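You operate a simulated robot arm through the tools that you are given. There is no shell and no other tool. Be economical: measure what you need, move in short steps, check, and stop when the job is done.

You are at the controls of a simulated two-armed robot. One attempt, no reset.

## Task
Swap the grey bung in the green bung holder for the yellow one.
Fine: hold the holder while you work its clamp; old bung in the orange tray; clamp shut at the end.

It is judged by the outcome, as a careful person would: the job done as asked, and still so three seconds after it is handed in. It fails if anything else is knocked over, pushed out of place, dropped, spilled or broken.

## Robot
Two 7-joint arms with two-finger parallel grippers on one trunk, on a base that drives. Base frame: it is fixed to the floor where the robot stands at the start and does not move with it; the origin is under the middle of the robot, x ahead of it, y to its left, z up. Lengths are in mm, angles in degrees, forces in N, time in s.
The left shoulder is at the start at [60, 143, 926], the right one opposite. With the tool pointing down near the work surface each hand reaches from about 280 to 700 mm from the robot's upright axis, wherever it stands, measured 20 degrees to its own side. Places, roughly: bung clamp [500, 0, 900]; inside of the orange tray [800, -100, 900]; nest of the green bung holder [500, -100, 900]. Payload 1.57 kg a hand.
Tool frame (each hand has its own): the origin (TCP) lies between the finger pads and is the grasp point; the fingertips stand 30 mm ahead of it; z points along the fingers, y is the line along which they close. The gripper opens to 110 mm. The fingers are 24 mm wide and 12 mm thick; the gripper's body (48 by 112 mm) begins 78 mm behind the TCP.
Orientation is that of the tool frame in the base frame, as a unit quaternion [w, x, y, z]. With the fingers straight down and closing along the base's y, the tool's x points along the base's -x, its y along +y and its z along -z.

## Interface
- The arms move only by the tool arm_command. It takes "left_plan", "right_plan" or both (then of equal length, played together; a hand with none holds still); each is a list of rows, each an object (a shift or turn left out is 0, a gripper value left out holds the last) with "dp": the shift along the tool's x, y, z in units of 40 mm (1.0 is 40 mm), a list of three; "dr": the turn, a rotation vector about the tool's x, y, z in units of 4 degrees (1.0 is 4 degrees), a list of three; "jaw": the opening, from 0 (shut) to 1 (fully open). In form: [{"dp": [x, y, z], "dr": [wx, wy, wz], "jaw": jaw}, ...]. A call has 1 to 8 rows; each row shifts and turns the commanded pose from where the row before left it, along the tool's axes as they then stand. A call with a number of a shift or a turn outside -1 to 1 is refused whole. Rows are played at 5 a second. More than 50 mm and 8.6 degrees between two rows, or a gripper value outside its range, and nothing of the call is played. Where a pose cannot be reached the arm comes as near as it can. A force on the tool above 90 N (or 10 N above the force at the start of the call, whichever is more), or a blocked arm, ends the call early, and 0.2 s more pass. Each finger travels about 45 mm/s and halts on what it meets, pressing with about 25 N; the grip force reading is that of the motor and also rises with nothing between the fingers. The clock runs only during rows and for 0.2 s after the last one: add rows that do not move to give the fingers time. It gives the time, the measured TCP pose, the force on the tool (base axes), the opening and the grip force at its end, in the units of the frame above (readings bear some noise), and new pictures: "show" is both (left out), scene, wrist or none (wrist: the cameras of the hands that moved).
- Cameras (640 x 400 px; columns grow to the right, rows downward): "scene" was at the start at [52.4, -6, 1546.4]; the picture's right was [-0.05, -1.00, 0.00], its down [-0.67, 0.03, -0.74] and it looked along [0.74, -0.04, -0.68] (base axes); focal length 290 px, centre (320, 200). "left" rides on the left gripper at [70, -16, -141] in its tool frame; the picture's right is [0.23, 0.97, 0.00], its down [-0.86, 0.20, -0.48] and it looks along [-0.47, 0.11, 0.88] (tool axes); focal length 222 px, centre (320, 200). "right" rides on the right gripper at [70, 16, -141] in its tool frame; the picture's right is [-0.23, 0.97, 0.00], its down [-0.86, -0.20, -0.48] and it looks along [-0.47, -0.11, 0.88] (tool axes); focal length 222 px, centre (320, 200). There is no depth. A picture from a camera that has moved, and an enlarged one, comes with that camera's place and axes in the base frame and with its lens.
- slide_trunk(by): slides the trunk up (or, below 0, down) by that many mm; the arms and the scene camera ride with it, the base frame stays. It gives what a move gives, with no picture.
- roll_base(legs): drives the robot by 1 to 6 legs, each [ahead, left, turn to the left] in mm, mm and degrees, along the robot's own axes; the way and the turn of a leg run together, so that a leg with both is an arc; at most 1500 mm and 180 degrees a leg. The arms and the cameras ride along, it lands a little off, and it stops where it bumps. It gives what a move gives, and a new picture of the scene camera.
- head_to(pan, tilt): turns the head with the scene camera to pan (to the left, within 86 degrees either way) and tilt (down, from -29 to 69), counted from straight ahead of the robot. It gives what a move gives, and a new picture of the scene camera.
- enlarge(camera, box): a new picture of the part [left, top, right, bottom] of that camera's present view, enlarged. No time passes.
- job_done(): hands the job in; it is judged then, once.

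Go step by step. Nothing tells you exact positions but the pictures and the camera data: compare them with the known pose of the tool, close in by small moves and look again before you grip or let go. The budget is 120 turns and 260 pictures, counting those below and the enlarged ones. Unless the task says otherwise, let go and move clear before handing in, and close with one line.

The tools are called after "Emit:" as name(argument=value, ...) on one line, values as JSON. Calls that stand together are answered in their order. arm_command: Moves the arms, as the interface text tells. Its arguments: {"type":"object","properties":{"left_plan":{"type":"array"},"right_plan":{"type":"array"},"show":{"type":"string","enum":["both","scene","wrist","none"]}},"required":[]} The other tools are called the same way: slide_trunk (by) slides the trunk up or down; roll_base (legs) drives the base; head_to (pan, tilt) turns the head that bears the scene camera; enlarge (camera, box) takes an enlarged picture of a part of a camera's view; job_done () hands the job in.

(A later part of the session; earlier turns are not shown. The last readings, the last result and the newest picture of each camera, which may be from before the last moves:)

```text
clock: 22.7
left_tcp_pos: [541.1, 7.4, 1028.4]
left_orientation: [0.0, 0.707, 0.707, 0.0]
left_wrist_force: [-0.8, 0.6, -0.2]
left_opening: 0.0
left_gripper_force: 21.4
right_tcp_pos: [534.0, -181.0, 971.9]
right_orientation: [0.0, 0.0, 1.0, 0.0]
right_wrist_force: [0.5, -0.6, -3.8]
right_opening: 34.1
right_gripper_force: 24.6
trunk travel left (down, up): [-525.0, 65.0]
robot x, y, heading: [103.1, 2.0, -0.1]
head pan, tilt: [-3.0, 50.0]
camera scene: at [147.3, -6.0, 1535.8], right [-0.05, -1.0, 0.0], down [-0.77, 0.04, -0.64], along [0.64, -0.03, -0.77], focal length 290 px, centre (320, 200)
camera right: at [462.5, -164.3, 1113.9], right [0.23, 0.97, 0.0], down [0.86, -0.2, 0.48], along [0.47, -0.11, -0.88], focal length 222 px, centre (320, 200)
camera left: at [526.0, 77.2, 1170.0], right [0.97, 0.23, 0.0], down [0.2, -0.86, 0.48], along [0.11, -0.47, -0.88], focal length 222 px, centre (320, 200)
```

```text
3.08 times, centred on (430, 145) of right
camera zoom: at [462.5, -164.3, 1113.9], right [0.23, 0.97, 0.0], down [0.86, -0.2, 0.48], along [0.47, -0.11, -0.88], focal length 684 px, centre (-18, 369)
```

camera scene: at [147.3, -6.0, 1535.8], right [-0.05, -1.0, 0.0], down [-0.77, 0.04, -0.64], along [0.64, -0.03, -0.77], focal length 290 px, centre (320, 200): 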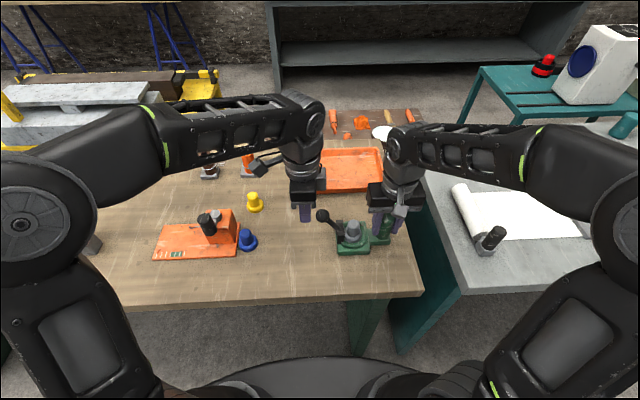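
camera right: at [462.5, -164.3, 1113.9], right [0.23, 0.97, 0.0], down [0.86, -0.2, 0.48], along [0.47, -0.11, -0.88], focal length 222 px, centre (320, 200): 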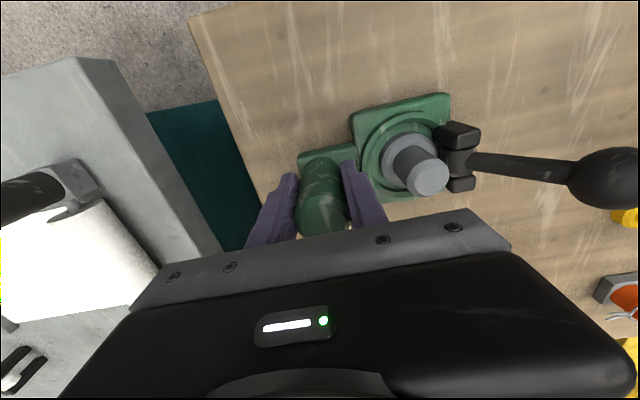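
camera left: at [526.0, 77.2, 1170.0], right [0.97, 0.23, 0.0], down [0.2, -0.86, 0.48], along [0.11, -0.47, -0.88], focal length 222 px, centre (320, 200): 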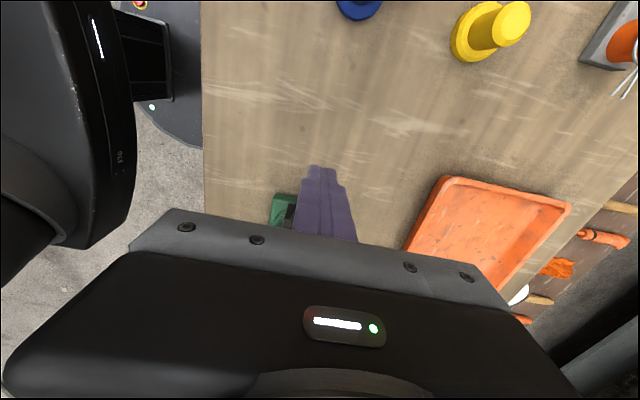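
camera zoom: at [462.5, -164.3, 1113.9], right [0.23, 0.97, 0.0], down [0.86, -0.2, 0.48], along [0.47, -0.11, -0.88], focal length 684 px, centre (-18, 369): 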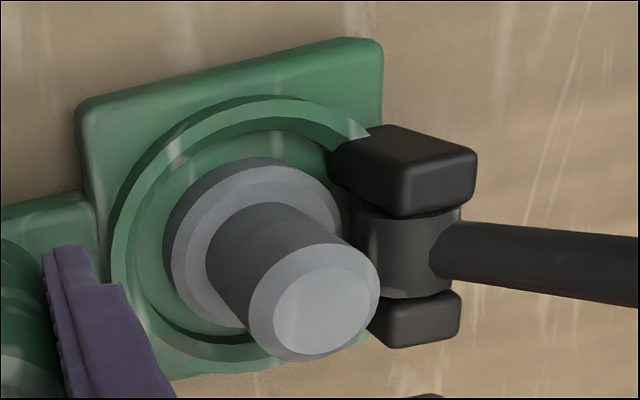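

The hub is round, so it shows nothing. I'll nudge the knob again very gently to learn whether 49° is a stop.

Emit:
arm_command(left_plan=[{"dp": [-0.25, 0, 0.2]}, {"dp": [-0.05, 0, 0]}, {"dp": [-0.05, 0, 0]}, {"dp": [-0.05, 0, 0]}, {}], show="none")

Emit:
enlarge(camera="scene", box=[290, 195, 402, 265])

```text
clock: 23.9
left_tcp_pos: [542.1, -6.3, 1019.1]
left_orientation: [-0.001, 0.707, 0.708, 0.001]
left_wrist_force: [-0.1, 21.4, 7.1]
left_opening: 0.0
left_gripper_force: 21.3
right_tcp_pos: [532.5, -182.2, 972.2]
right_orientation: [0.0, 0.001, 1.0, -0.002]
right_wrist_force: [-0.1, -21.7, -9.8]
right_opening: 34.2
right_gripper_force: 25.0
trunk travel left (down, up): [-525.0, 65.0]
robot x, y, heading: [101.2, 2.1, 0.1]
head pan, tilt: [-3.0, 50.0]
```

```text
5.71 times, centred on (346, 230) of scene
camera zoom: at [147.3, -6.1, 1535.8], right [-0.05, -1.0, 0.0], down [-0.77, 0.04, -0.64], along [0.64, -0.03, -0.77], focal length 1658 px, centre (171, 29)
```

zoom: 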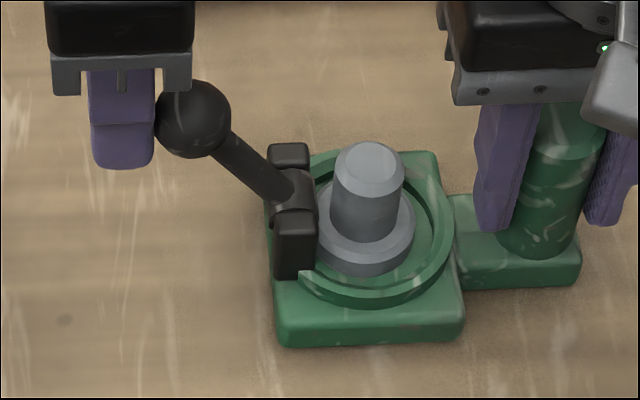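

21 N barely moved the lever, so ~49° may be its open stop. I'll test whether the bung is free: left hand up and over, tilted 20° away from the right hand, then onto the grey stem.

Emit:
arm_command(left_plan=[{"dp": [0.6, 0, 0]}, {"dp": [0, 0, -0.8], "jaw": 0.55}, {"dp": [0, 0, -0.7]}, {"dp": [-0.8, 0, 0]}, {"dp": [-0.8, 0, 0]}, {"dp": [-0.8, 0, 0]}, {"dp": [-0.35, -0.03, 0]}, {}], show="none")

Emit:
arm_command(left_plan=[{"dr": [0, -1, 0]}, {"dr": [0, -1, 0]}, {"dr": [0, -1, 0]}, {"dr": [0, -1, 0]}, {"dr": [0, -1, 0]}, {}], show="both")

Emit:
enlarge(camera="scene", box=[290, 195, 402, 265])

```text
clock: 25.7
left_tcp_pos: [539.9, -95.5, 1079.6]
left_orientation: [0.0, 0.708, 0.706, 0.0]
left_wrist_force: [0.4, 0.2, 0.4]
left_opening: 60.5
left_gripper_force: 0.1
right_tcp_pos: [534.3, -181.6, 972.5]
right_orientation: [0.0, 0.0, 1.0, 0.0]
right_wrist_force: [0.2, 0.2, -5.1]
right_opening: 34.2
right_gripper_force: 24.6
trunk travel left (down, up): [-525.0, 65.0]
robot x, y, heading: [102.8, -2.1, -0.1]
head pan, tilt: [-3.0, 50.0]
```

```text
clock: 27.1
left_tcp_pos: [540.5, -93.9, 1079.2]
left_orientation: [0.123, 0.697, 0.696, -0.122]
left_wrist_force: [0.1, 0.1, 0.3]
left_opening: 60.3
left_gripper_force: 0.0
right_tcp_pos: [533.6, -181.9, 972.5]
right_orientation: [0.0, 0.0, 1.0, 0.0]
right_wrist_force: [0.2, 0.7, -4.0]
right_opening: 34.0
right_gripper_force: 25.3
trunk travel left (down, up): [-525.0, 65.0]
robot x, y, heading: [99.5, -1.5, -0.3]
head pan, tilt: [-3.0, 50.0]
camera scene: at [147.3, -6.3, 1535.8], right [-0.05, -1.0, 0.0], down [-0.77, 0.04, -0.64], along [0.64, -0.03, -0.77], focal length 290 px, centre (320, 200)
camera left: at [525.2, 19.1, 1188.1], right [0.97, 0.21, -0.08], down [0.2, -0.64, 0.74], along [0.11, -0.74, -0.67], focal length 222 px, centre (320, 200)
```

scene: 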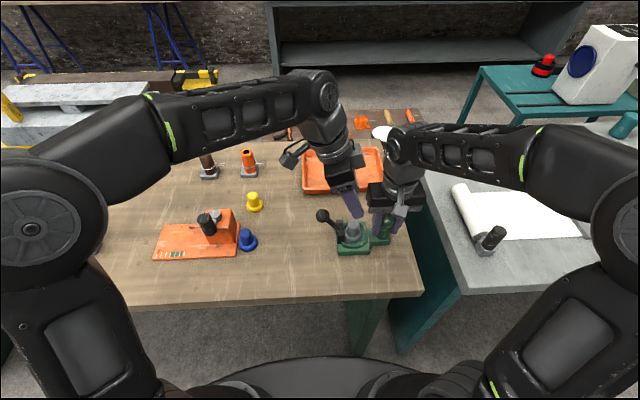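
left: 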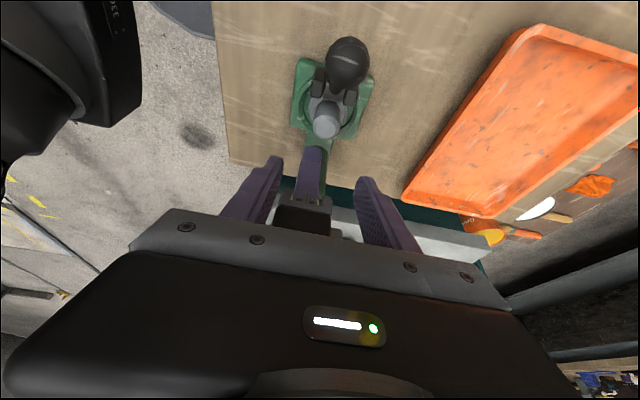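

```text
5.71 times, centred on (346, 230) of scene
camera zoom: at [147.3, -6.3, 1535.8], right [-0.05, -1.0, 0.0], down [-0.77, 0.04, -0.64], along [0.64, -0.03, -0.77], focal length 1658 px, centre (171, 29)
```

zoom: 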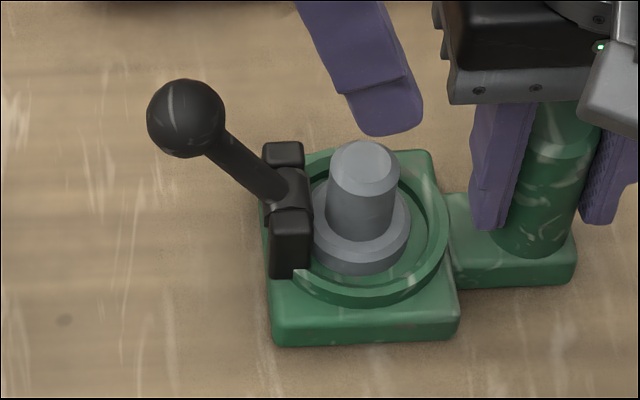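

The lever returned to exactly the same 49° as before, so that is its open stop. Descending partway toward the grey bung at about (540,-104).

Emit:
arm_command(left_plan=[{"dp": [0.25, 0, 0.8]}, {"dp": [0.25, 0, 0.8]}, {}], show="both")

Emit:
enlarge(camera="scene", box=[290, 195, 402, 265])

```text
clock: 27.9
left_tcp_pos: [539.1, -97.6, 1013.8]
left_orientation: [0.123, 0.697, 0.696, -0.123]
left_wrist_force: [-0.4, -0.1, 0.3]
left_opening: 60.3
left_gripper_force: 0.0
right_tcp_pos: [533.3, -180.9, 972.4]
right_orientation: [0.0, 0.001, 1.0, 0.0]
right_wrist_force: [0.3, -0.5, -4.4]
right_opening: 34.2
right_gripper_force: 24.6
trunk travel left (down, up): [-525.0, 65.0]
robot x, y, heading: [99.0, 1.0, -0.0]
head pan, tilt: [-3.0, 50.0]
camera scene: at [147.2, -6.1, 1535.8], right [-0.05, -1.0, 0.0], down [-0.77, 0.04, -0.64], along [0.64, -0.03, -0.77], focal length 290 px, centre (320, 200)
camera left: at [525.5, 15.8, 1121.6], right [0.97, 0.21, -0.08], down [0.2, -0.64, 0.74], along [0.11, -0.74, -0.67], focal length 222 px, centre (320, 200)
```

scene: 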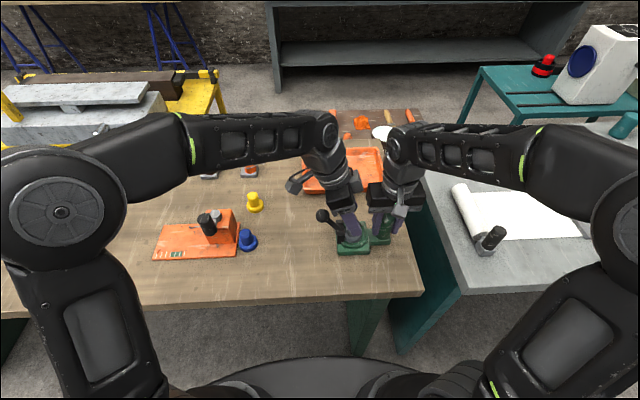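
left: 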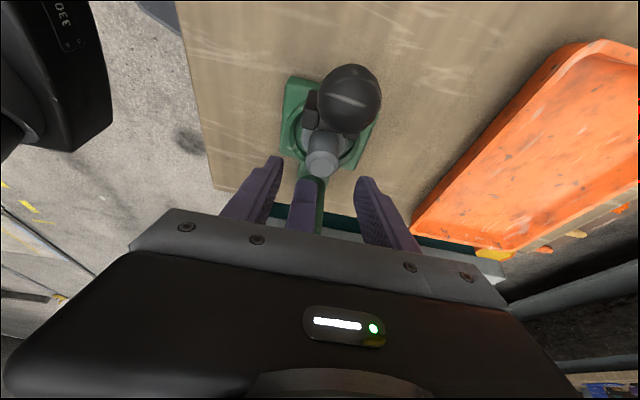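

```text
5.71 times, centred on (346, 230) of scene
camera zoom: at [147.2, -6.1, 1535.8], right [-0.05, -1.0, 0.0], down [-0.77, 0.04, -0.64], along [0.64, -0.03, -0.77], focal length 1658 px, centre (171, 29)
```

zoom: 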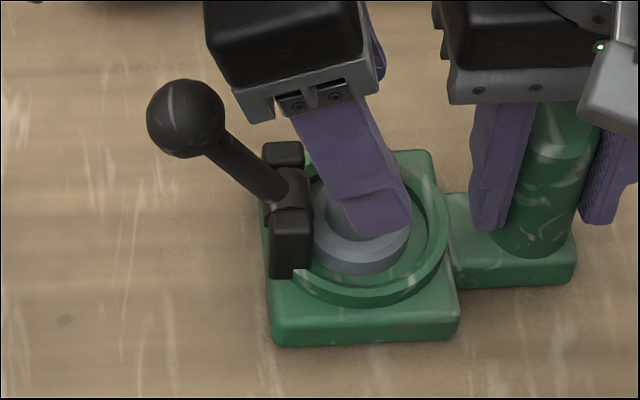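

Aligned with the bung. I'll go down the last 45 mm and close gently.

Emit:
arm_command(left_plan=[{"dp": [0.18, 0.02, 0.53]}, {"dp": [0.18, 0.02, 0.53]}, {}], show="wrist")

Emit:
enlarge(camera="scene", box=[290, 195, 402, 265])

Emit:
enlarge(camera="right", box=[320, 60, 640, 260])

```text
clock: 28.7
left_tcp_pos: [542.4, -97.4, 967.0]
left_orientation: [0.122, 0.697, 0.696, -0.123]
left_wrist_force: [0.4, -0.6, 0.8]
left_opening: 60.4
left_gripper_force: 0.1
right_tcp_pos: [532.6, -180.7, 973.2]
right_orientation: [0.0, 0.0, 1.0, 0.0]
right_wrist_force: [-0.8, -0.5, -4.4]
right_opening: 34.1
right_gripper_force: 24.9
trunk travel left (down, up): [-525.0, 65.0]
robot x, y, heading: [96.4, -1.5, -0.4]
head pan, tilt: [-3.0, 50.0]
camera left: at [527.7, 15.3, 1076.1], right [0.97, 0.21, -0.08], down [0.2, -0.64, 0.74], along [0.11, -0.74, -0.67], focal length 222 px, centre (320, 200)
```

left: 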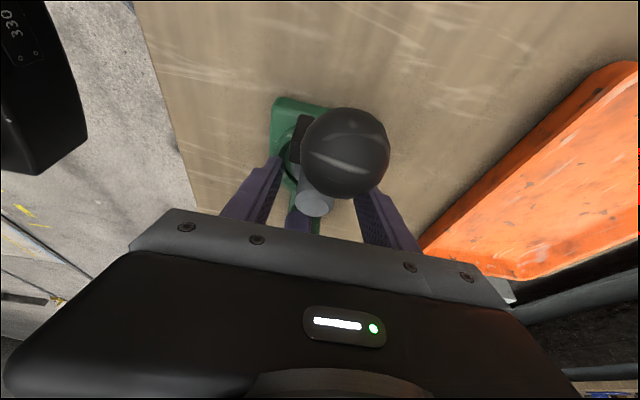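

```text
5.71 times, centred on (346, 230) of scene
camera zoom: at [147.1, -6.0, 1535.8], right [-0.05, -1.0, 0.0], down [-0.77, 0.04, -0.64], along [0.64, -0.03, -0.77], focal length 1658 px, centre (171, 29)
```

zoom: 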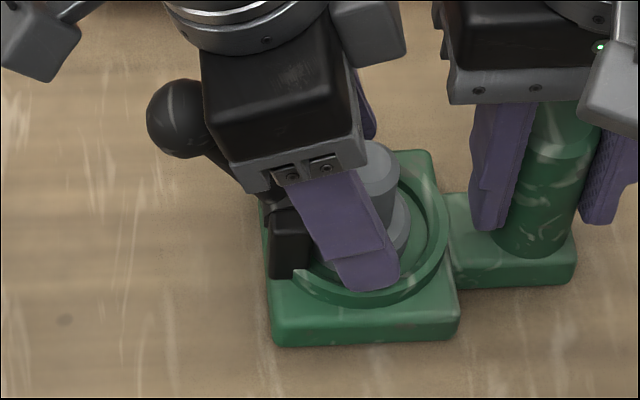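

```text
2.00 times, centred on (480, 160) of right
camera zoom: at [462.4, -164.3, 1114.0], right [0.23, 0.97, 0.0], down [0.86, -0.2, 0.48], along [0.47, -0.11, -0.88], focal length 444 px, centre (0, 280)
```

zoom: 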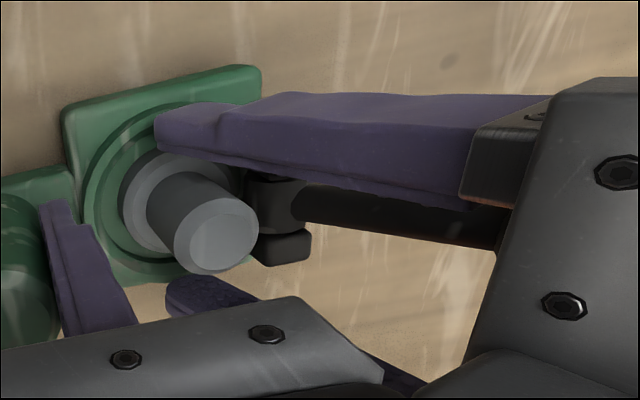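

The pads straddle the stem well. Closing and then a small test lift.

Emit:
arm_command(left_plan=[{"jaw": 0}, {}, {}, {}, {}], show="none")

Emit:
arm_command(left_plan=[{"dp": [-0.034, 0, -0.094]}, {"dp": [-0.034, 0, -0.094]}, {}], show="wrist")

Emit:
enlarge(camera="scene", box=[290, 195, 402, 265])

```text
clock: 29.9
left_tcp_pos: [543.6, -98.0, 967.6]
left_orientation: [0.123, 0.696, 0.696, -0.123]
left_wrist_force: [-1.1, 2.7, 16.6]
left_opening: 27.2
left_gripper_force: 25.0
right_tcp_pos: [532.1, -181.4, 972.7]
right_orientation: [-0.001, 0.002, 1.0, -0.001]
right_wrist_force: [3.5, -4.0, -14.8]
right_opening: 34.3
right_gripper_force: 24.8
trunk travel left (down, up): [-525.0, 65.0]
robot x, y, heading: [101.3, -1.9, 0.1]
head pan, tilt: [-3.0, 50.0]
```

```text
clock: 30.7
left_tcp_pos: [541.6, -98.2, 973.7]
left_orientation: [0.122, 0.697, 0.696, -0.124]
left_wrist_force: [0.0, 0.6, -0.8]
left_opening: 27.4
left_gripper_force: 25.3
right_tcp_pos: [533.8, -181.5, 972.7]
right_orientation: [0.0, 0.0, 1.0, 0.0]
right_wrist_force: [0.0, -0.8, -4.0]
right_opening: 34.2
right_gripper_force: 24.6
trunk travel left (down, up): [-525.0, 65.0]
robot x, y, heading: [100.1, 1.3, -0.2]
head pan, tilt: [-3.0, 50.0]
camera left: at [527.6, 15.2, 1084.2], right [0.97, 0.21, -0.08], down [0.2, -0.64, 0.74], along [0.11, -0.74, -0.67], focal length 222 px, centre (320, 200)
```

left: 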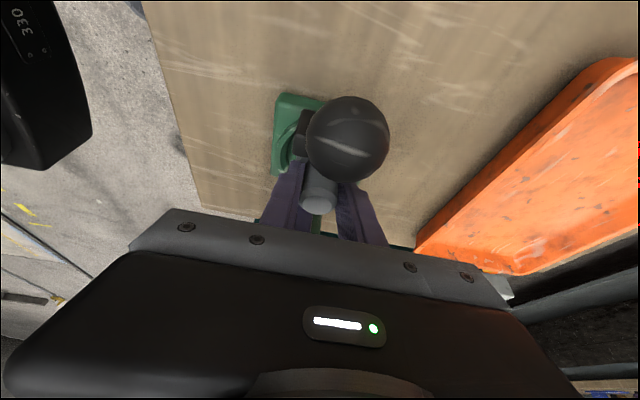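

```text
5.71 times, centred on (346, 230) of scene
camera zoom: at [147.3, -6.1, 1535.8], right [-0.05, -1.0, 0.0], down [-0.77, 0.04, -0.64], along [0.64, -0.03, -0.77], focal length 1658 px, centre (171, 29)
```

zoom: 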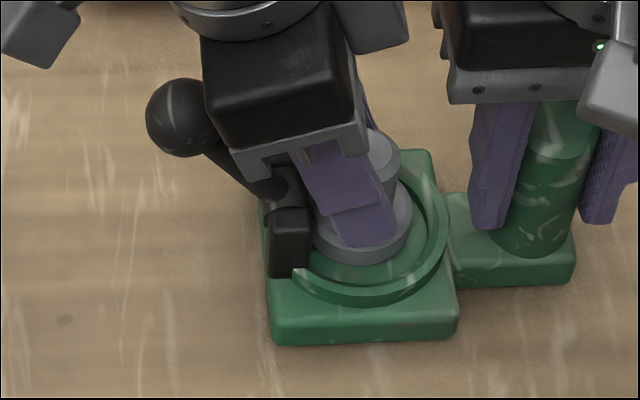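

The bung lifts freely with no force. I'll continue raising slowly, watching for contact with the hub.

Emit:
arm_command(left_plan=[{"dp": [-0.05, 0, -0.14]}, {"dp": [-0.05, 0, -0.14]}, {"dp": [-0.05, 0, -0.14]}, {}], show="none")

Emit:
enlarge(camera="scene", box=[290, 195, 402, 265])

```text
clock: 31.7
left_tcp_pos: [542.7, -97.4, 993.3]
left_orientation: [0.123, 0.696, 0.696, -0.123]
left_wrist_force: [-0.4, 0.0, 0.1]
left_opening: 27.6
left_gripper_force: 25.0
right_tcp_pos: [533.8, -181.9, 973.2]
right_orientation: [0.0, 0.001, 1.0, 0.0]
right_wrist_force: [-0.5, -0.4, -3.7]
right_opening: 34.2
right_gripper_force: 25.0
trunk travel left (down, up): [-525.0, 65.0]
robot x, y, heading: [101.6, -1.0, -0.0]
head pan, tilt: [-3.0, 50.0]
```

```text
5.71 times, centred on (346, 230) of scene
camera zoom: at [147.4, -6.1, 1535.8], right [-0.05, -1.0, 0.0], down [-0.77, 0.04, -0.64], along [0.64, -0.03, -0.77], focal length 1658 px, centre (171, 29)
```

zoom: 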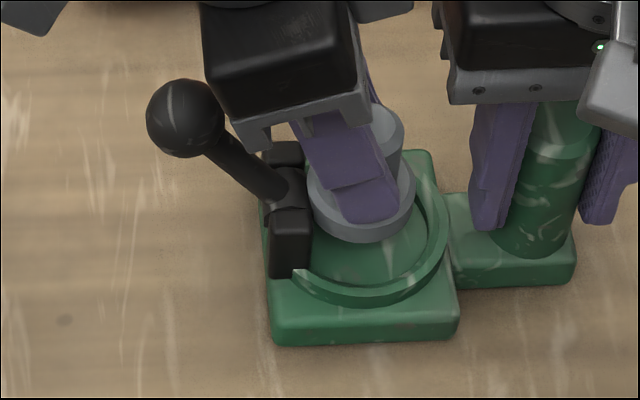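

The grey bung is clear of the nest. I'll raise it further and carry it forward toward the tray, watching the reach.

Emit:
arm_command(left_plan=[{"dp": [-0.3, 0, -0.85]}, {"dp": [-0.15, 0.3, -0.4]}, {"dp": [0, 0.8, 0]}, {"dp": [0, 0.8, 0]}, {"dp": [0, 0.8, 0]}, {"dp": [0, 0.8, 0]}, {"dp": [0, 0.6, 0]}, {}], show="both")

```text
clock: 33.5
left_tcp_pos: [705.6, -95.5, 1046.8]
left_orientation: [0.123, 0.696, 0.696, -0.123]
left_wrist_force: [-0.3, -0.5, -0.6]
left_opening: 27.5
left_gripper_force: 24.9
right_tcp_pos: [534.0, -179.8, 973.0]
right_orientation: [0.0, 0.0, 1.0, 0.0]
right_wrist_force: [0.2, -0.6, -3.3]
right_opening: 34.2
right_gripper_force: 24.5
trunk travel left (down, up): [-525.0, 65.0]
robot x, y, heading: [101.0, -0.7, -0.3]
head pan, tilt: [-3.0, 50.0]
camera scene: at [147.0, -6.0, 1535.8], right [-0.05, -1.0, 0.0], down [-0.77, 0.04, -0.64], along [0.64, -0.03, -0.77], focal length 290 px, centre (320, 200)
camera left: at [691.5, 18.9, 1155.1], right [0.97, 0.21, -0.08], down [0.2, -0.64, 0.74], along [0.11, -0.74, -0.67], focal length 222 px, centre (320, 200)
```

scene: 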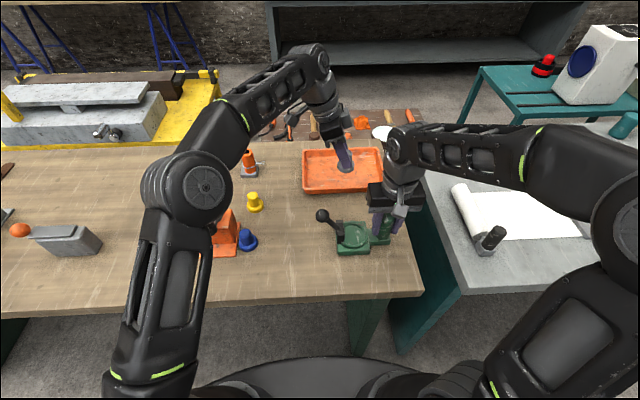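
left: 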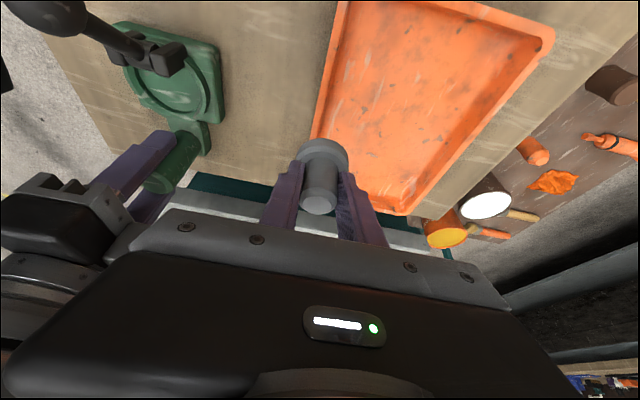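

It reaches further. The tray spans x≈690–860 and y≈-230–10; I'll move another 50 mm forward and start lowering.

Emit:
arm_command(left_plan=[{"dp": [0, 0.7, 0]}, {"dp": [0, 0.6, 0]}, {"dp": [0.17, 0, 0.47]}, {"dp": [0.17, 0, 0.47]}, {}], show="both")

Emit:
enlarge(camera="scene", box=[290, 130, 402, 200])

```text
clock: 34.7
left_tcp_pos: [715.5, -96.5, 1006.3]
left_orientation: [0.122, 0.697, 0.696, -0.122]
left_wrist_force: [-0.2, -0.1, 0.2]
left_opening: 27.4
left_gripper_force: 24.9
left hand out of reach, approached as far as the arm can: row 1, 2
right_tcp_pos: [532.2, -180.3, 972.4]
right_orientation: [0.001, 0.001, 1.0, 0.0]
right_wrist_force: [0.3, -0.2, -4.0]
right_opening: 34.3
right_gripper_force: 24.6
trunk travel left (down, up): [-525.0, 65.0]
robot x, y, heading: [99.3, 3.0, -0.1]
head pan, tilt: [-3.0, 50.0]
camera scene: at [147.2, -6.1, 1535.8], right [-0.05, -1.0, 0.0], down [-0.77, 0.04, -0.64], along [0.64, -0.03, -0.77], focal length 290 px, centre (320, 200)
camera left: at [700.7, 16.8, 1115.2], right [0.97, 0.21, -0.08], down [0.2, -0.64, 0.74], along [0.11, -0.74, -0.67], focal length 222 px, centre (320, 200)
```

scene: 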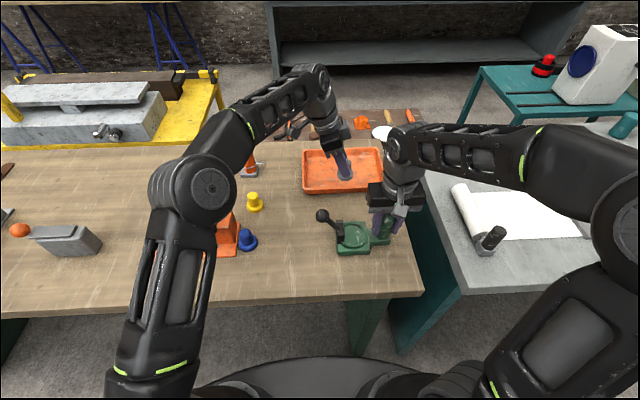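
left: 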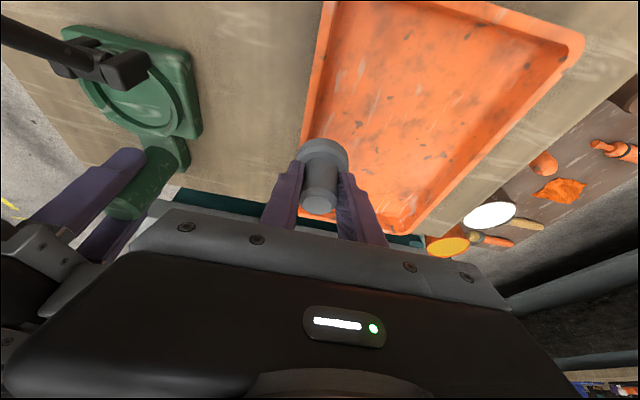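

```text
5.71 times, centred on (346, 165) of scene
camera zoom: at [147.2, -6.1, 1535.8], right [-0.05, -1.0, 0.0], down [-0.77, 0.04, -0.64], along [0.64, -0.03, -0.77], focal length 1658 px, centre (171, 400)
```

zoom: 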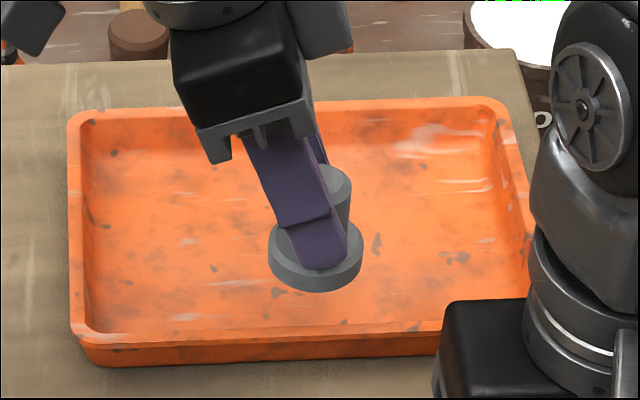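

The left arm's limit is x≈715, and the tray floor only starts near 720. I'll release the post, raise the right hand clear, and roll 50 mm forward.

Emit:
arm_command(right_plan=[{"jaw": 0.55}, {}, {}, {"dp": [0, 0, -0.75]}, {"dp": [0, 0, -0.75]}, {"dp": [0, 0, -0.7]}, {}], show="wrist")

Emit:
enlarge(camera="scene", box=[290, 195, 402, 265])

```text
clock: 36.3
left_tcp_pos: [716.1, -97.2, 1006.2]
left_orientation: [0.123, 0.697, 0.696, -0.123]
left_wrist_force: [0.0, 0.0, -0.5]
left_opening: 27.3
left_gripper_force: 25.4
right_tcp_pos: [532.8, -179.9, 1061.6]
right_orientation: [0.0, 0.001, 1.0, 0.0]
right_wrist_force: [-0.6, 0.3, 0.0]
right_opening: 60.5
right_gripper_force: 0.0
trunk travel left (down, up): [-525.0, 65.0]
robot x, y, heading: [100.9, 1.1, -0.3]
head pan, tilt: [-3.0, 50.0]
camera right: at [461.5, -165.1, 1202.6], right [0.23, 0.97, 0.0], down [0.85, -0.2, 0.48], along [0.47, -0.11, -0.88], focal length 222 px, centre (320, 200)
```

right: 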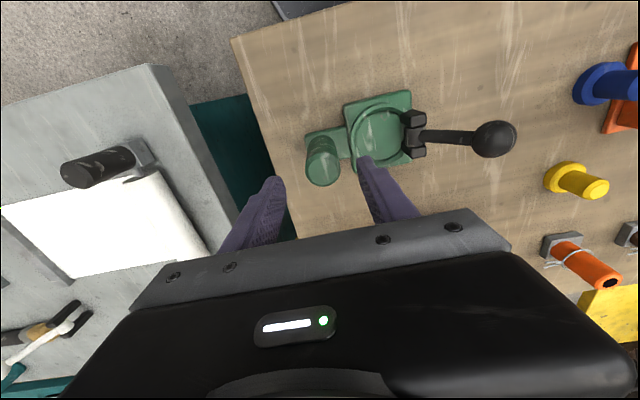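

```text
5.71 times, centred on (346, 230) of scene
camera zoom: at [147.3, -6.1, 1535.8], right [-0.05, -1.0, 0.0], down [-0.77, 0.04, -0.64], along [0.64, -0.03, -0.77], focal length 1658 px, centre (171, 29)
```

zoom: 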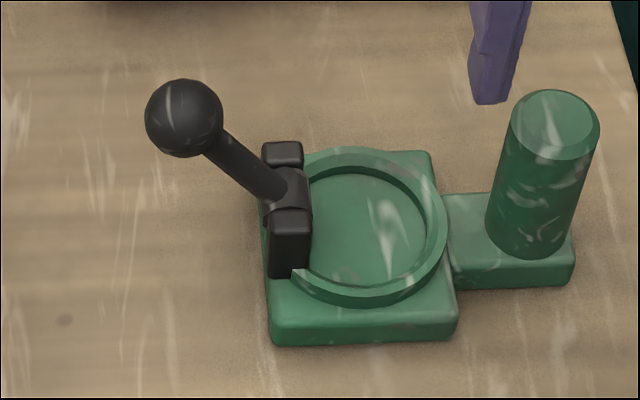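

The holder and lever are stable. Rolling 50 mm ahead.

Emit:
roll_base(legs=[[50, 0, 0]])

```text
clock: 37.2
left_tcp_pos: [765.6, -97.7, 1004.9]
left_orientation: [0.122, 0.697, 0.696, -0.122]
left_wrist_force: [0.6, -0.3, 0.1]
left_opening: 27.4
left_gripper_force: 24.7
right_tcp_pos: [583.5, -182.6, 1059.3]
right_orientation: [-0.001, 0.001, 1.0, 0.0]
right_wrist_force: [0.2, -0.4, -0.5]
right_opening: 60.4
right_gripper_force: 0.1
trunk travel left (down, up): [-525.0, 65.0]
robot x, y, heading: [149.6, -1.4, -0.2]
head pan, tilt: [-3.0, 50.0]
camera scene: at [199.2, -6.2, 1535.7], right [-0.05, -1.0, 0.0], down [-0.77, 0.04, -0.64], along [0.64, -0.03, -0.77], focal length 290 px, centre (320, 200)
```

scene: 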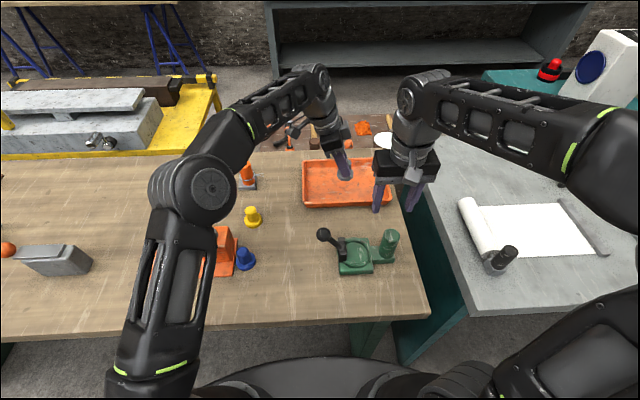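

The bung is now over the middle of the tray. Lowering it.

Emit:
arm_command(left_plan=[{"dp": [0.16, 0, 0.45]}, {"dp": [0.16, 0, 0.45]}, {}], show="wrist")

Emit:
enlarge(camera="scene", box=[290, 140, 402, 210])

```text
clock: 38.0
left_tcp_pos: [766.8, -95.3, 966.7]
left_orientation: [0.123, 0.697, 0.696, -0.122]
left_wrist_force: [0.2, 0.8, -0.7]
left_opening: 27.3
left_gripper_force: 25.1
right_tcp_pos: [582.3, -181.8, 1060.7]
right_orientation: [0.0, 0.0, 1.0, 0.0]
right_wrist_force: [0.0, 0.3, -0.4]
right_opening: 60.4
right_gripper_force: 0.2
trunk travel left (down, up): [-525.0, 65.0]
robot x, y, heading: [151.6, -2.1, -0.2]
head pan, tilt: [-3.0, 50.0]
camera left: at [751.8, 17.5, 1076.3], right [0.97, 0.21, -0.08], down [0.2, -0.64, 0.74], along [0.11, -0.74, -0.67], focal length 222 px, centre (320, 200)
```

left: 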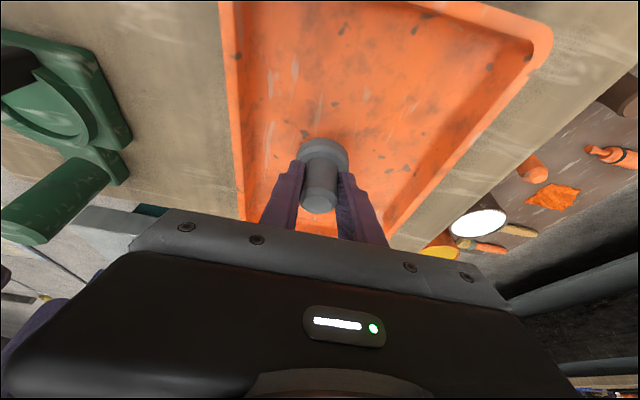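

```text
5.71 times, centred on (346, 175) of scene
camera zoom: at [197.0, -6.1, 1535.8], right [-0.05, -1.0, 0.0], down [-0.77, 0.04, -0.64], along [0.64, -0.03, -0.77], focal length 1658 px, centre (171, 343)
```

zoom: 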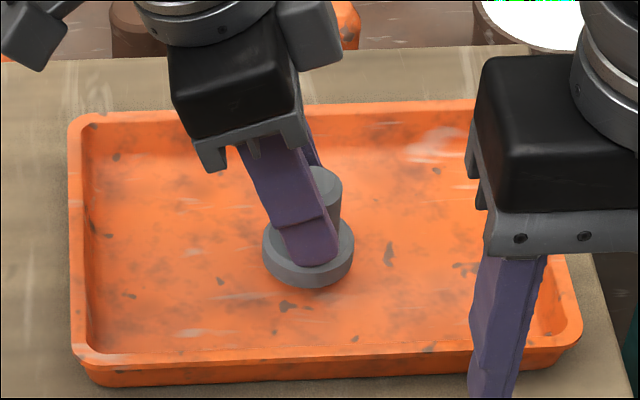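

Nearly down. I'll take small steps until contact shows.

Emit:
arm_command(left_plan=[{"dp": [0.026, 0, 0.07]}, {"dp": [0.026, 0, 0.07]}, {}], show="none")

Emit:
arm_command(left_plan=[{"dp": [0.026, 0, 0.07]}, {}], show="none")

Emit:
enlarge(camera="scene", box=[290, 140, 402, 210])

```text
clock: 38.8
left_tcp_pos: [765.7, -96.1, 961.9]
left_orientation: [0.123, 0.696, 0.696, -0.122]
left_wrist_force: [-0.3, 0.3, 0.1]
left_opening: 27.3
left_gripper_force: 25.3
right_tcp_pos: [582.9, -182.4, 1061.0]
right_orientation: [0.0, 0.001, 1.0, 0.0]
right_wrist_force: [-0.6, -0.3, 0.5]
right_opening: 60.2
right_gripper_force: 0.1
trunk travel left (down, up): [-525.0, 65.0]
robot x, y, heading: [149.5, -0.2, -0.0]
head pan, tilt: [-3.0, 50.0]
```

```text
clock: 39.4
left_tcp_pos: [765.6, -97.3, 957.9]
left_orientation: [0.123, 0.697, 0.696, -0.122]
left_wrist_force: [0.0, -0.4, -0.2]
left_opening: 27.3
left_gripper_force: 25.1
right_tcp_pos: [581.5, -181.8, 1061.0]
right_orientation: [0.0, 0.0, 1.0, 0.001]
right_wrist_force: [-0.4, -0.4, 0.4]
right_opening: 60.3
right_gripper_force: 0.2
trunk travel left (down, up): [-525.0, 65.0]
robot x, y, heading: [147.6, 2.8, -0.0]
head pan, tilt: [-3.0, 50.0]
```

```text
5.71 times, centred on (346, 175) of scene
camera zoom: at [196.9, -6.1, 1535.8], right [-0.05, -1.0, 0.0], down [-0.77, 0.04, -0.64], along [0.64, -0.03, -0.77], focal length 1658 px, centre (171, 343)
```

zoom: 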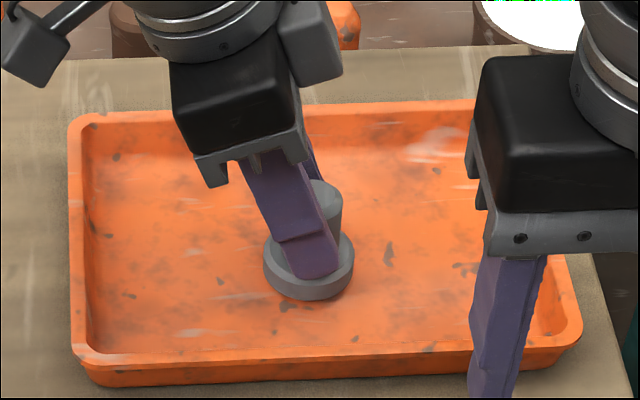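

Still no contact; continuing in 3 mm steps.

Emit:
arm_command(left_plan=[{"dp": [0.026, 0, 0.07]}, {}], show="none")

Emit:
arm_command(left_plan=[{"dp": [0.026, 0, 0.07]}, {}], show="none")

```text
clock: 40.0
left_tcp_pos: [764.3, -97.9, 957.3]
left_orientation: [0.123, 0.697, 0.696, -0.123]
left_wrist_force: [0.0, 0.8, -0.7]
left_opening: 27.4
left_gripper_force: 25.3
right_tcp_pos: [581.8, -181.4, 1060.2]
right_orientation: [-0.001, 0.001, 1.0, -0.001]
right_wrist_force: [-0.7, 0.2, -1.0]
right_opening: 60.4
right_gripper_force: 0.1
trunk travel left (down, up): [-525.0, 65.0]
robot x, y, heading: [148.7, 0.8, -0.1]
head pan, tilt: [-3.0, 50.0]
```

```text
clock: 40.6
left_tcp_pos: [766.2, -98.2, 953.1]
left_orientation: [0.123, 0.697, 0.695, -0.123]
left_wrist_force: [-0.2, -0.5, 0.0]
left_opening: 27.5
left_gripper_force: 25.5
right_tcp_pos: [582.4, -182.6, 1060.4]
right_orientation: [0.0, 0.001, 1.0, 0.0]
right_wrist_force: [0.2, -0.2, -0.6]
right_opening: 60.7
right_gripper_force: 0.1
trunk travel left (down, up): [-525.0, 65.0]
robot x, y, heading: [150.1, -1.5, 0.0]
head pan, tilt: [-3.0, 50.0]
```

Emit:
arm_command(left_plan=[{"dp": [0.026, 0, 0.07]}, {}], show="none")

Emit:
enlarge(camera="scene", box=[320, 160, 368, 200])

```text
clock: 41.2
left_tcp_pos: [764.9, -97.1, 951.0]
left_orientation: [0.123, 0.697, 0.696, -0.123]
left_wrist_force: [-0.2, 0.3, 4.3]
left_opening: 27.2
left_gripper_force: 24.6
right_tcp_pos: [581.6, -181.9, 1060.8]
right_orientation: [0.0, 0.001, 1.0, 0.0]
right_wrist_force: [-0.2, 0.3, 0.0]
right_opening: 60.5
right_gripper_force: 0.1
trunk travel left (down, up): [-525.0, 65.0]
robot x, y, heading: [152.2, 3.2, -0.2]
head pan, tilt: [-3.0, 50.0]
```

```text
10.00 times, centred on (344, 180) of scene
camera zoom: at [196.5, -6.0, 1535.9], right [-0.05, -1.0, 0.0], down [-0.76, 0.04, -0.64], along [0.64, -0.03, -0.77], focal length 2901 px, centre (80, 400)
```

zoom: 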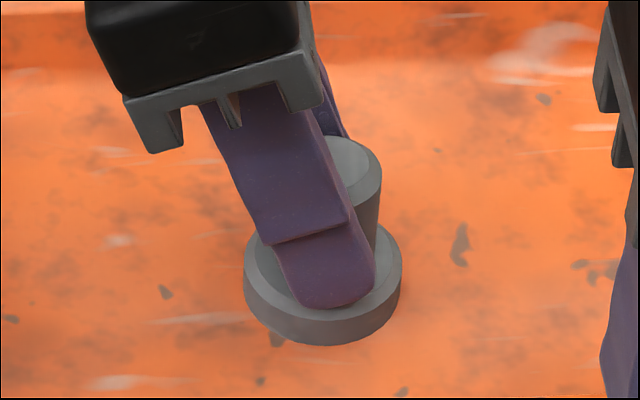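

Contact at TCP z≈951. Release and back out upward.

Emit:
arm_command(left_plan=[{"jaw": 0.55}, {}, {}, {"dp": [0, 0, -0.8]}, {"dp": [0, 0, -0.9]}, {"dp": [0, 0, -0.9]}, {}], show="both")

```text
clock: 42.8
left_tcp_pos: [766.9, -62.4, 1047.5]
left_orientation: [0.123, 0.697, 0.696, -0.123]
left_wrist_force: [0.4, 0.2, -0.5]
left_opening: 60.5
left_gripper_force: 0.0
right_tcp_pos: [581.8, -181.0, 1060.9]
right_orientation: [0.001, 0.001, 1.0, 0.0]
right_wrist_force: [-0.1, 0.7, 0.0]
right_opening: 60.6
right_gripper_force: 0.0
trunk travel left (down, up): [-525.0, 65.0]
robot x, y, heading: [150.0, -0.8, 0.1]
head pan, tilt: [-3.0, 50.0]
camera scene: at [197.1, -6.2, 1535.8], right [-0.05, -1.0, 0.0], down [-0.77, 0.04, -0.64], along [0.64, -0.03, -0.77], focal length 290 px, centre (320, 200)
camera left: at [751.6, 51.6, 1157.0], right [0.97, 0.21, -0.08], down [0.2, -0.64, 0.74], along [0.11, -0.74, -0.67], focal length 222 px, centre (320, 200)
```

scene: 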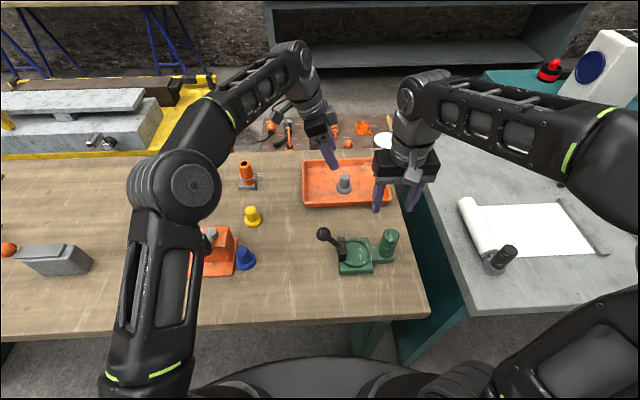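
left: 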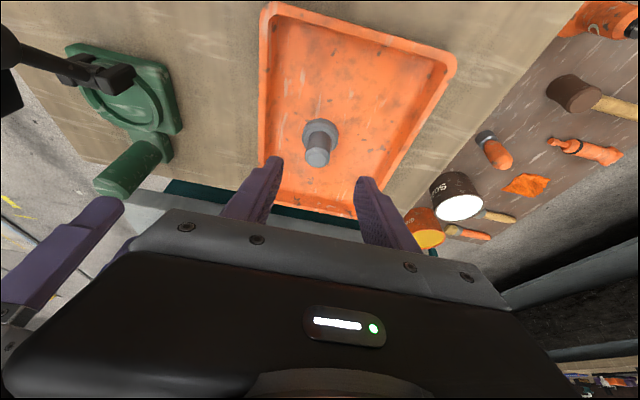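

The grey bung stands upright in the tray. Now I'll locate the yellow bung precisely.

Emit:
enlarge(camera="scene", box=[205, 150, 317, 280])

```text
3.08 times, centred on (261, 215) of scene
camera zoom: at [197.1, -6.2, 1535.8], right [-0.05, -1.0, 0.0], down [-0.77, 0.04, -0.64], along [0.64, -0.03, -0.77], focal length 892 px, centre (502, 154)
```

zoom: 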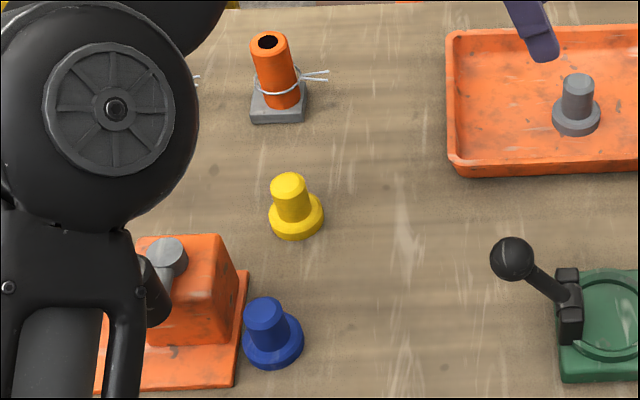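

Yellow is at about (659,149). Moving the left hand over it at a safe height.

Emit:
arm_command(left_plan=[{"dp": [0.729, -0.386, -0.265]}, {"dp": [0.729, -0.386, -0.265]}, {"dp": [0.729, -0.386, -0.265]}, {"dp": [0.729, -0.386, -0.265]}, {"dp": [0.729, -0.386, -0.265]}, {"dp": [0.729, -0.386, -0.265]}, {"dp": [0.729, -0.386, -0.265]}, {}], show="both")

```text
clock: 44.6
left_tcp_pos: [659.8, 154.0, 1047.2]
left_orientation: [0.123, 0.697, 0.696, -0.122]
left_wrist_force: [0.1, 0.2, 0.1]
left_opening: 60.5
left_gripper_force: 0.1
right_tcp_pos: [582.3, -182.7, 1061.9]
right_orientation: [0.0, 0.001, 1.0, 0.0]
right_wrist_force: [0.0, -0.4, 0.4]
right_opening: 60.7
right_gripper_force: 0.1
trunk travel left (down, up): [-525.0, 65.0]
robot x, y, heading: [150.9, -2.9, -0.4]
head pan, tilt: [-3.0, 50.0]
camera scene: at [197.1, -6.4, 1535.8], right [-0.05, -1.0, 0.0], down [-0.77, 0.04, -0.64], along [0.64, -0.03, -0.77], focal length 290 px, centre (320, 200)
camera left: at [643.5, 267.5, 1156.7], right [0.97, 0.21, -0.08], down [0.2, -0.64, 0.74], along [0.11, -0.74, -0.67], focal length 222 px, centre (320, 200)
```

scene: 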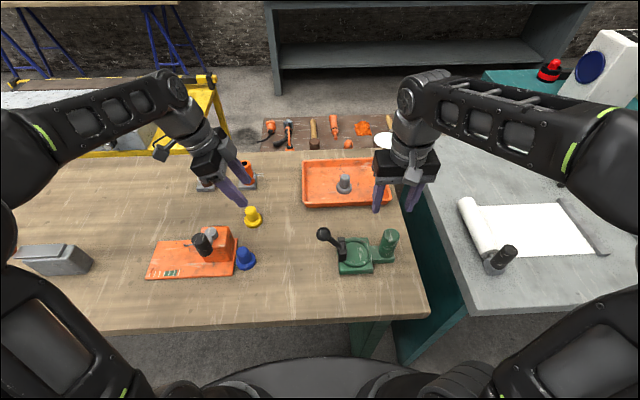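
left: 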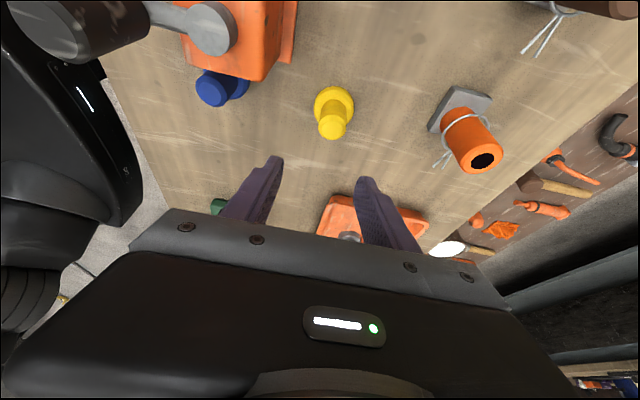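

Yellow bung is about (662,151). Descending partway with a small correction.

Emit:
arm_command(left_plan=[{"dp": [0.27, 0.06, 0.62]}, {"dp": [0.26, 0, 0.64]}, {}], show="both")

Emit:
enlarge(camera="scene", box=[205, 170, 317, 250])

```text
clock: 45.4
left_tcp_pos: [659.9, 157.3, 993.2]
left_orientation: [0.123, 0.697, 0.695, -0.123]
left_wrist_force: [0.5, -0.2, -0.2]
left_opening: 60.5
left_gripper_force: 0.1
right_tcp_pos: [582.1, -181.5, 1061.6]
right_orientation: [-0.001, 0.001, 1.0, 0.0]
right_wrist_force: [0.1, 0.5, 0.5]
right_opening: 60.7
right_gripper_force: 0.0
trunk travel left (down, up): [-525.0, 65.0]
robot x, y, heading: [149.4, -0.4, -0.2]
head pan, tilt: [-3.0, 50.0]
camera scene: at [196.8, -6.1, 1535.8], right [-0.05, -1.0, 0.0], down [-0.77, 0.04, -0.64], along [0.64, -0.03, -0.77], focal length 290 px, centre (320, 200)
camera left: at [645.2, 270.3, 1101.7], right [0.97, 0.21, -0.08], down [0.2, -0.64, 0.74], along [0.11, -0.74, -0.67], focal length 222 px, centre (320, 200)
```

scene: 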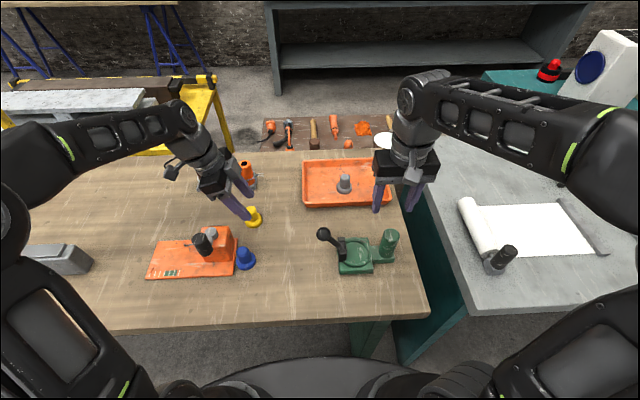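
left: 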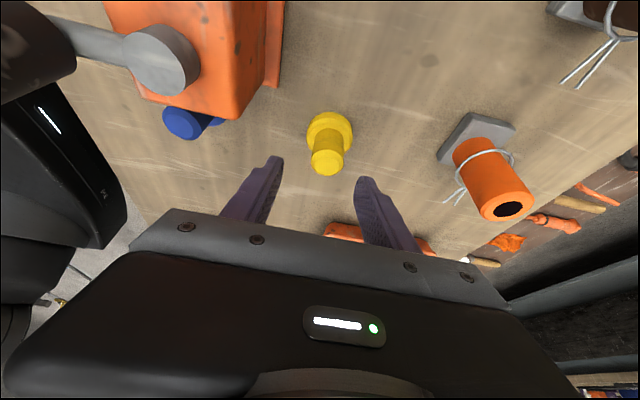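

```text
5.00 times, centred on (261, 210) of scene
camera zoom: at [196.8, -6.1, 1535.8], right [-0.05, -1.0, 0.0], down [-0.77, 0.04, -0.64], along [0.64, -0.03, -0.77], focal length 1450 px, centre (615, 150)
```

zoom: 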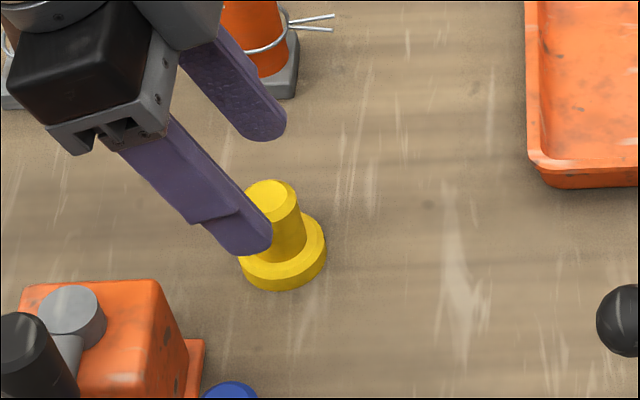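

Correcting by about +5 mm in x and +2.5 mm in y, then down to grip height.

Emit:
arm_command(left_plan=[{"dp": [0.21, 0.12, 0.48]}, {"dp": [0.21, 0, 0.48]}, {}], show="wrist")

Emit:
enlarge(camera="scene", box=[205, 170, 317, 250])

```text
clock: 46.2
left_tcp_pos: [664.8, 161.8, 951.8]
left_orientation: [0.122, 0.697, 0.696, -0.123]
left_wrist_force: [0.0, 0.3, 0.4]
left_opening: 60.3
left_gripper_force: 0.0
right_tcp_pos: [581.7, -181.9, 1060.6]
right_orientation: [0.0, 0.001, 1.0, 0.001]
right_wrist_force: [0.0, -0.2, 1.2]
right_opening: 60.3
right_gripper_force: 0.1
trunk travel left (down, up): [-525.0, 65.0]
robot x, y, heading: [151.3, 0.4, 0.1]
head pan, tilt: [-3.0, 50.0]
camera left: at [649.1, 274.5, 1060.7], right [0.97, 0.21, -0.08], down [0.2, -0.64, 0.74], along [0.11, -0.74, -0.67], focal length 222 px, centre (320, 200)
```

left: 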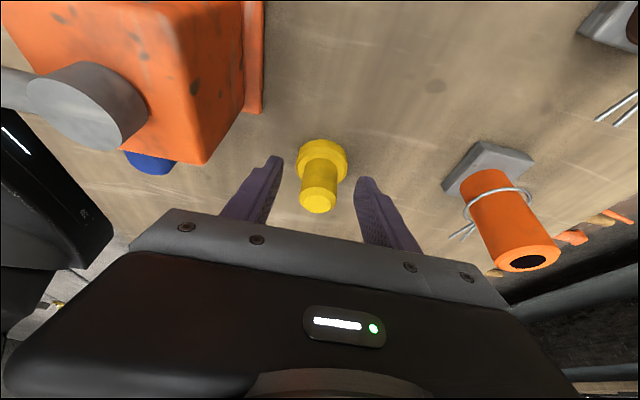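

```text
5.00 times, centred on (261, 210) of scene
camera zoom: at [196.8, -6.1, 1535.8], right [-0.05, -1.0, 0.0], down [-0.77, 0.04, -0.64], along [0.64, -0.03, -0.77], focal length 1450 px, centre (615, 150)
```

zoom: 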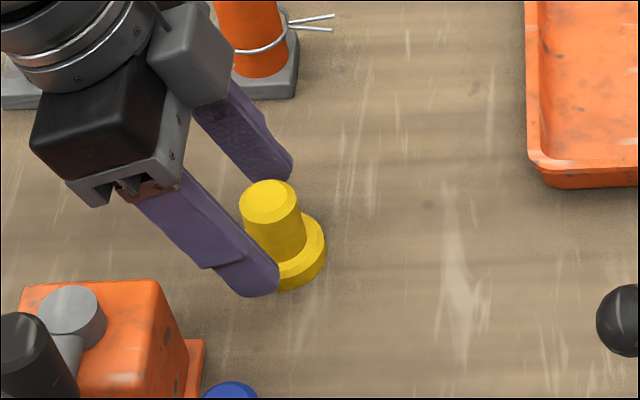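

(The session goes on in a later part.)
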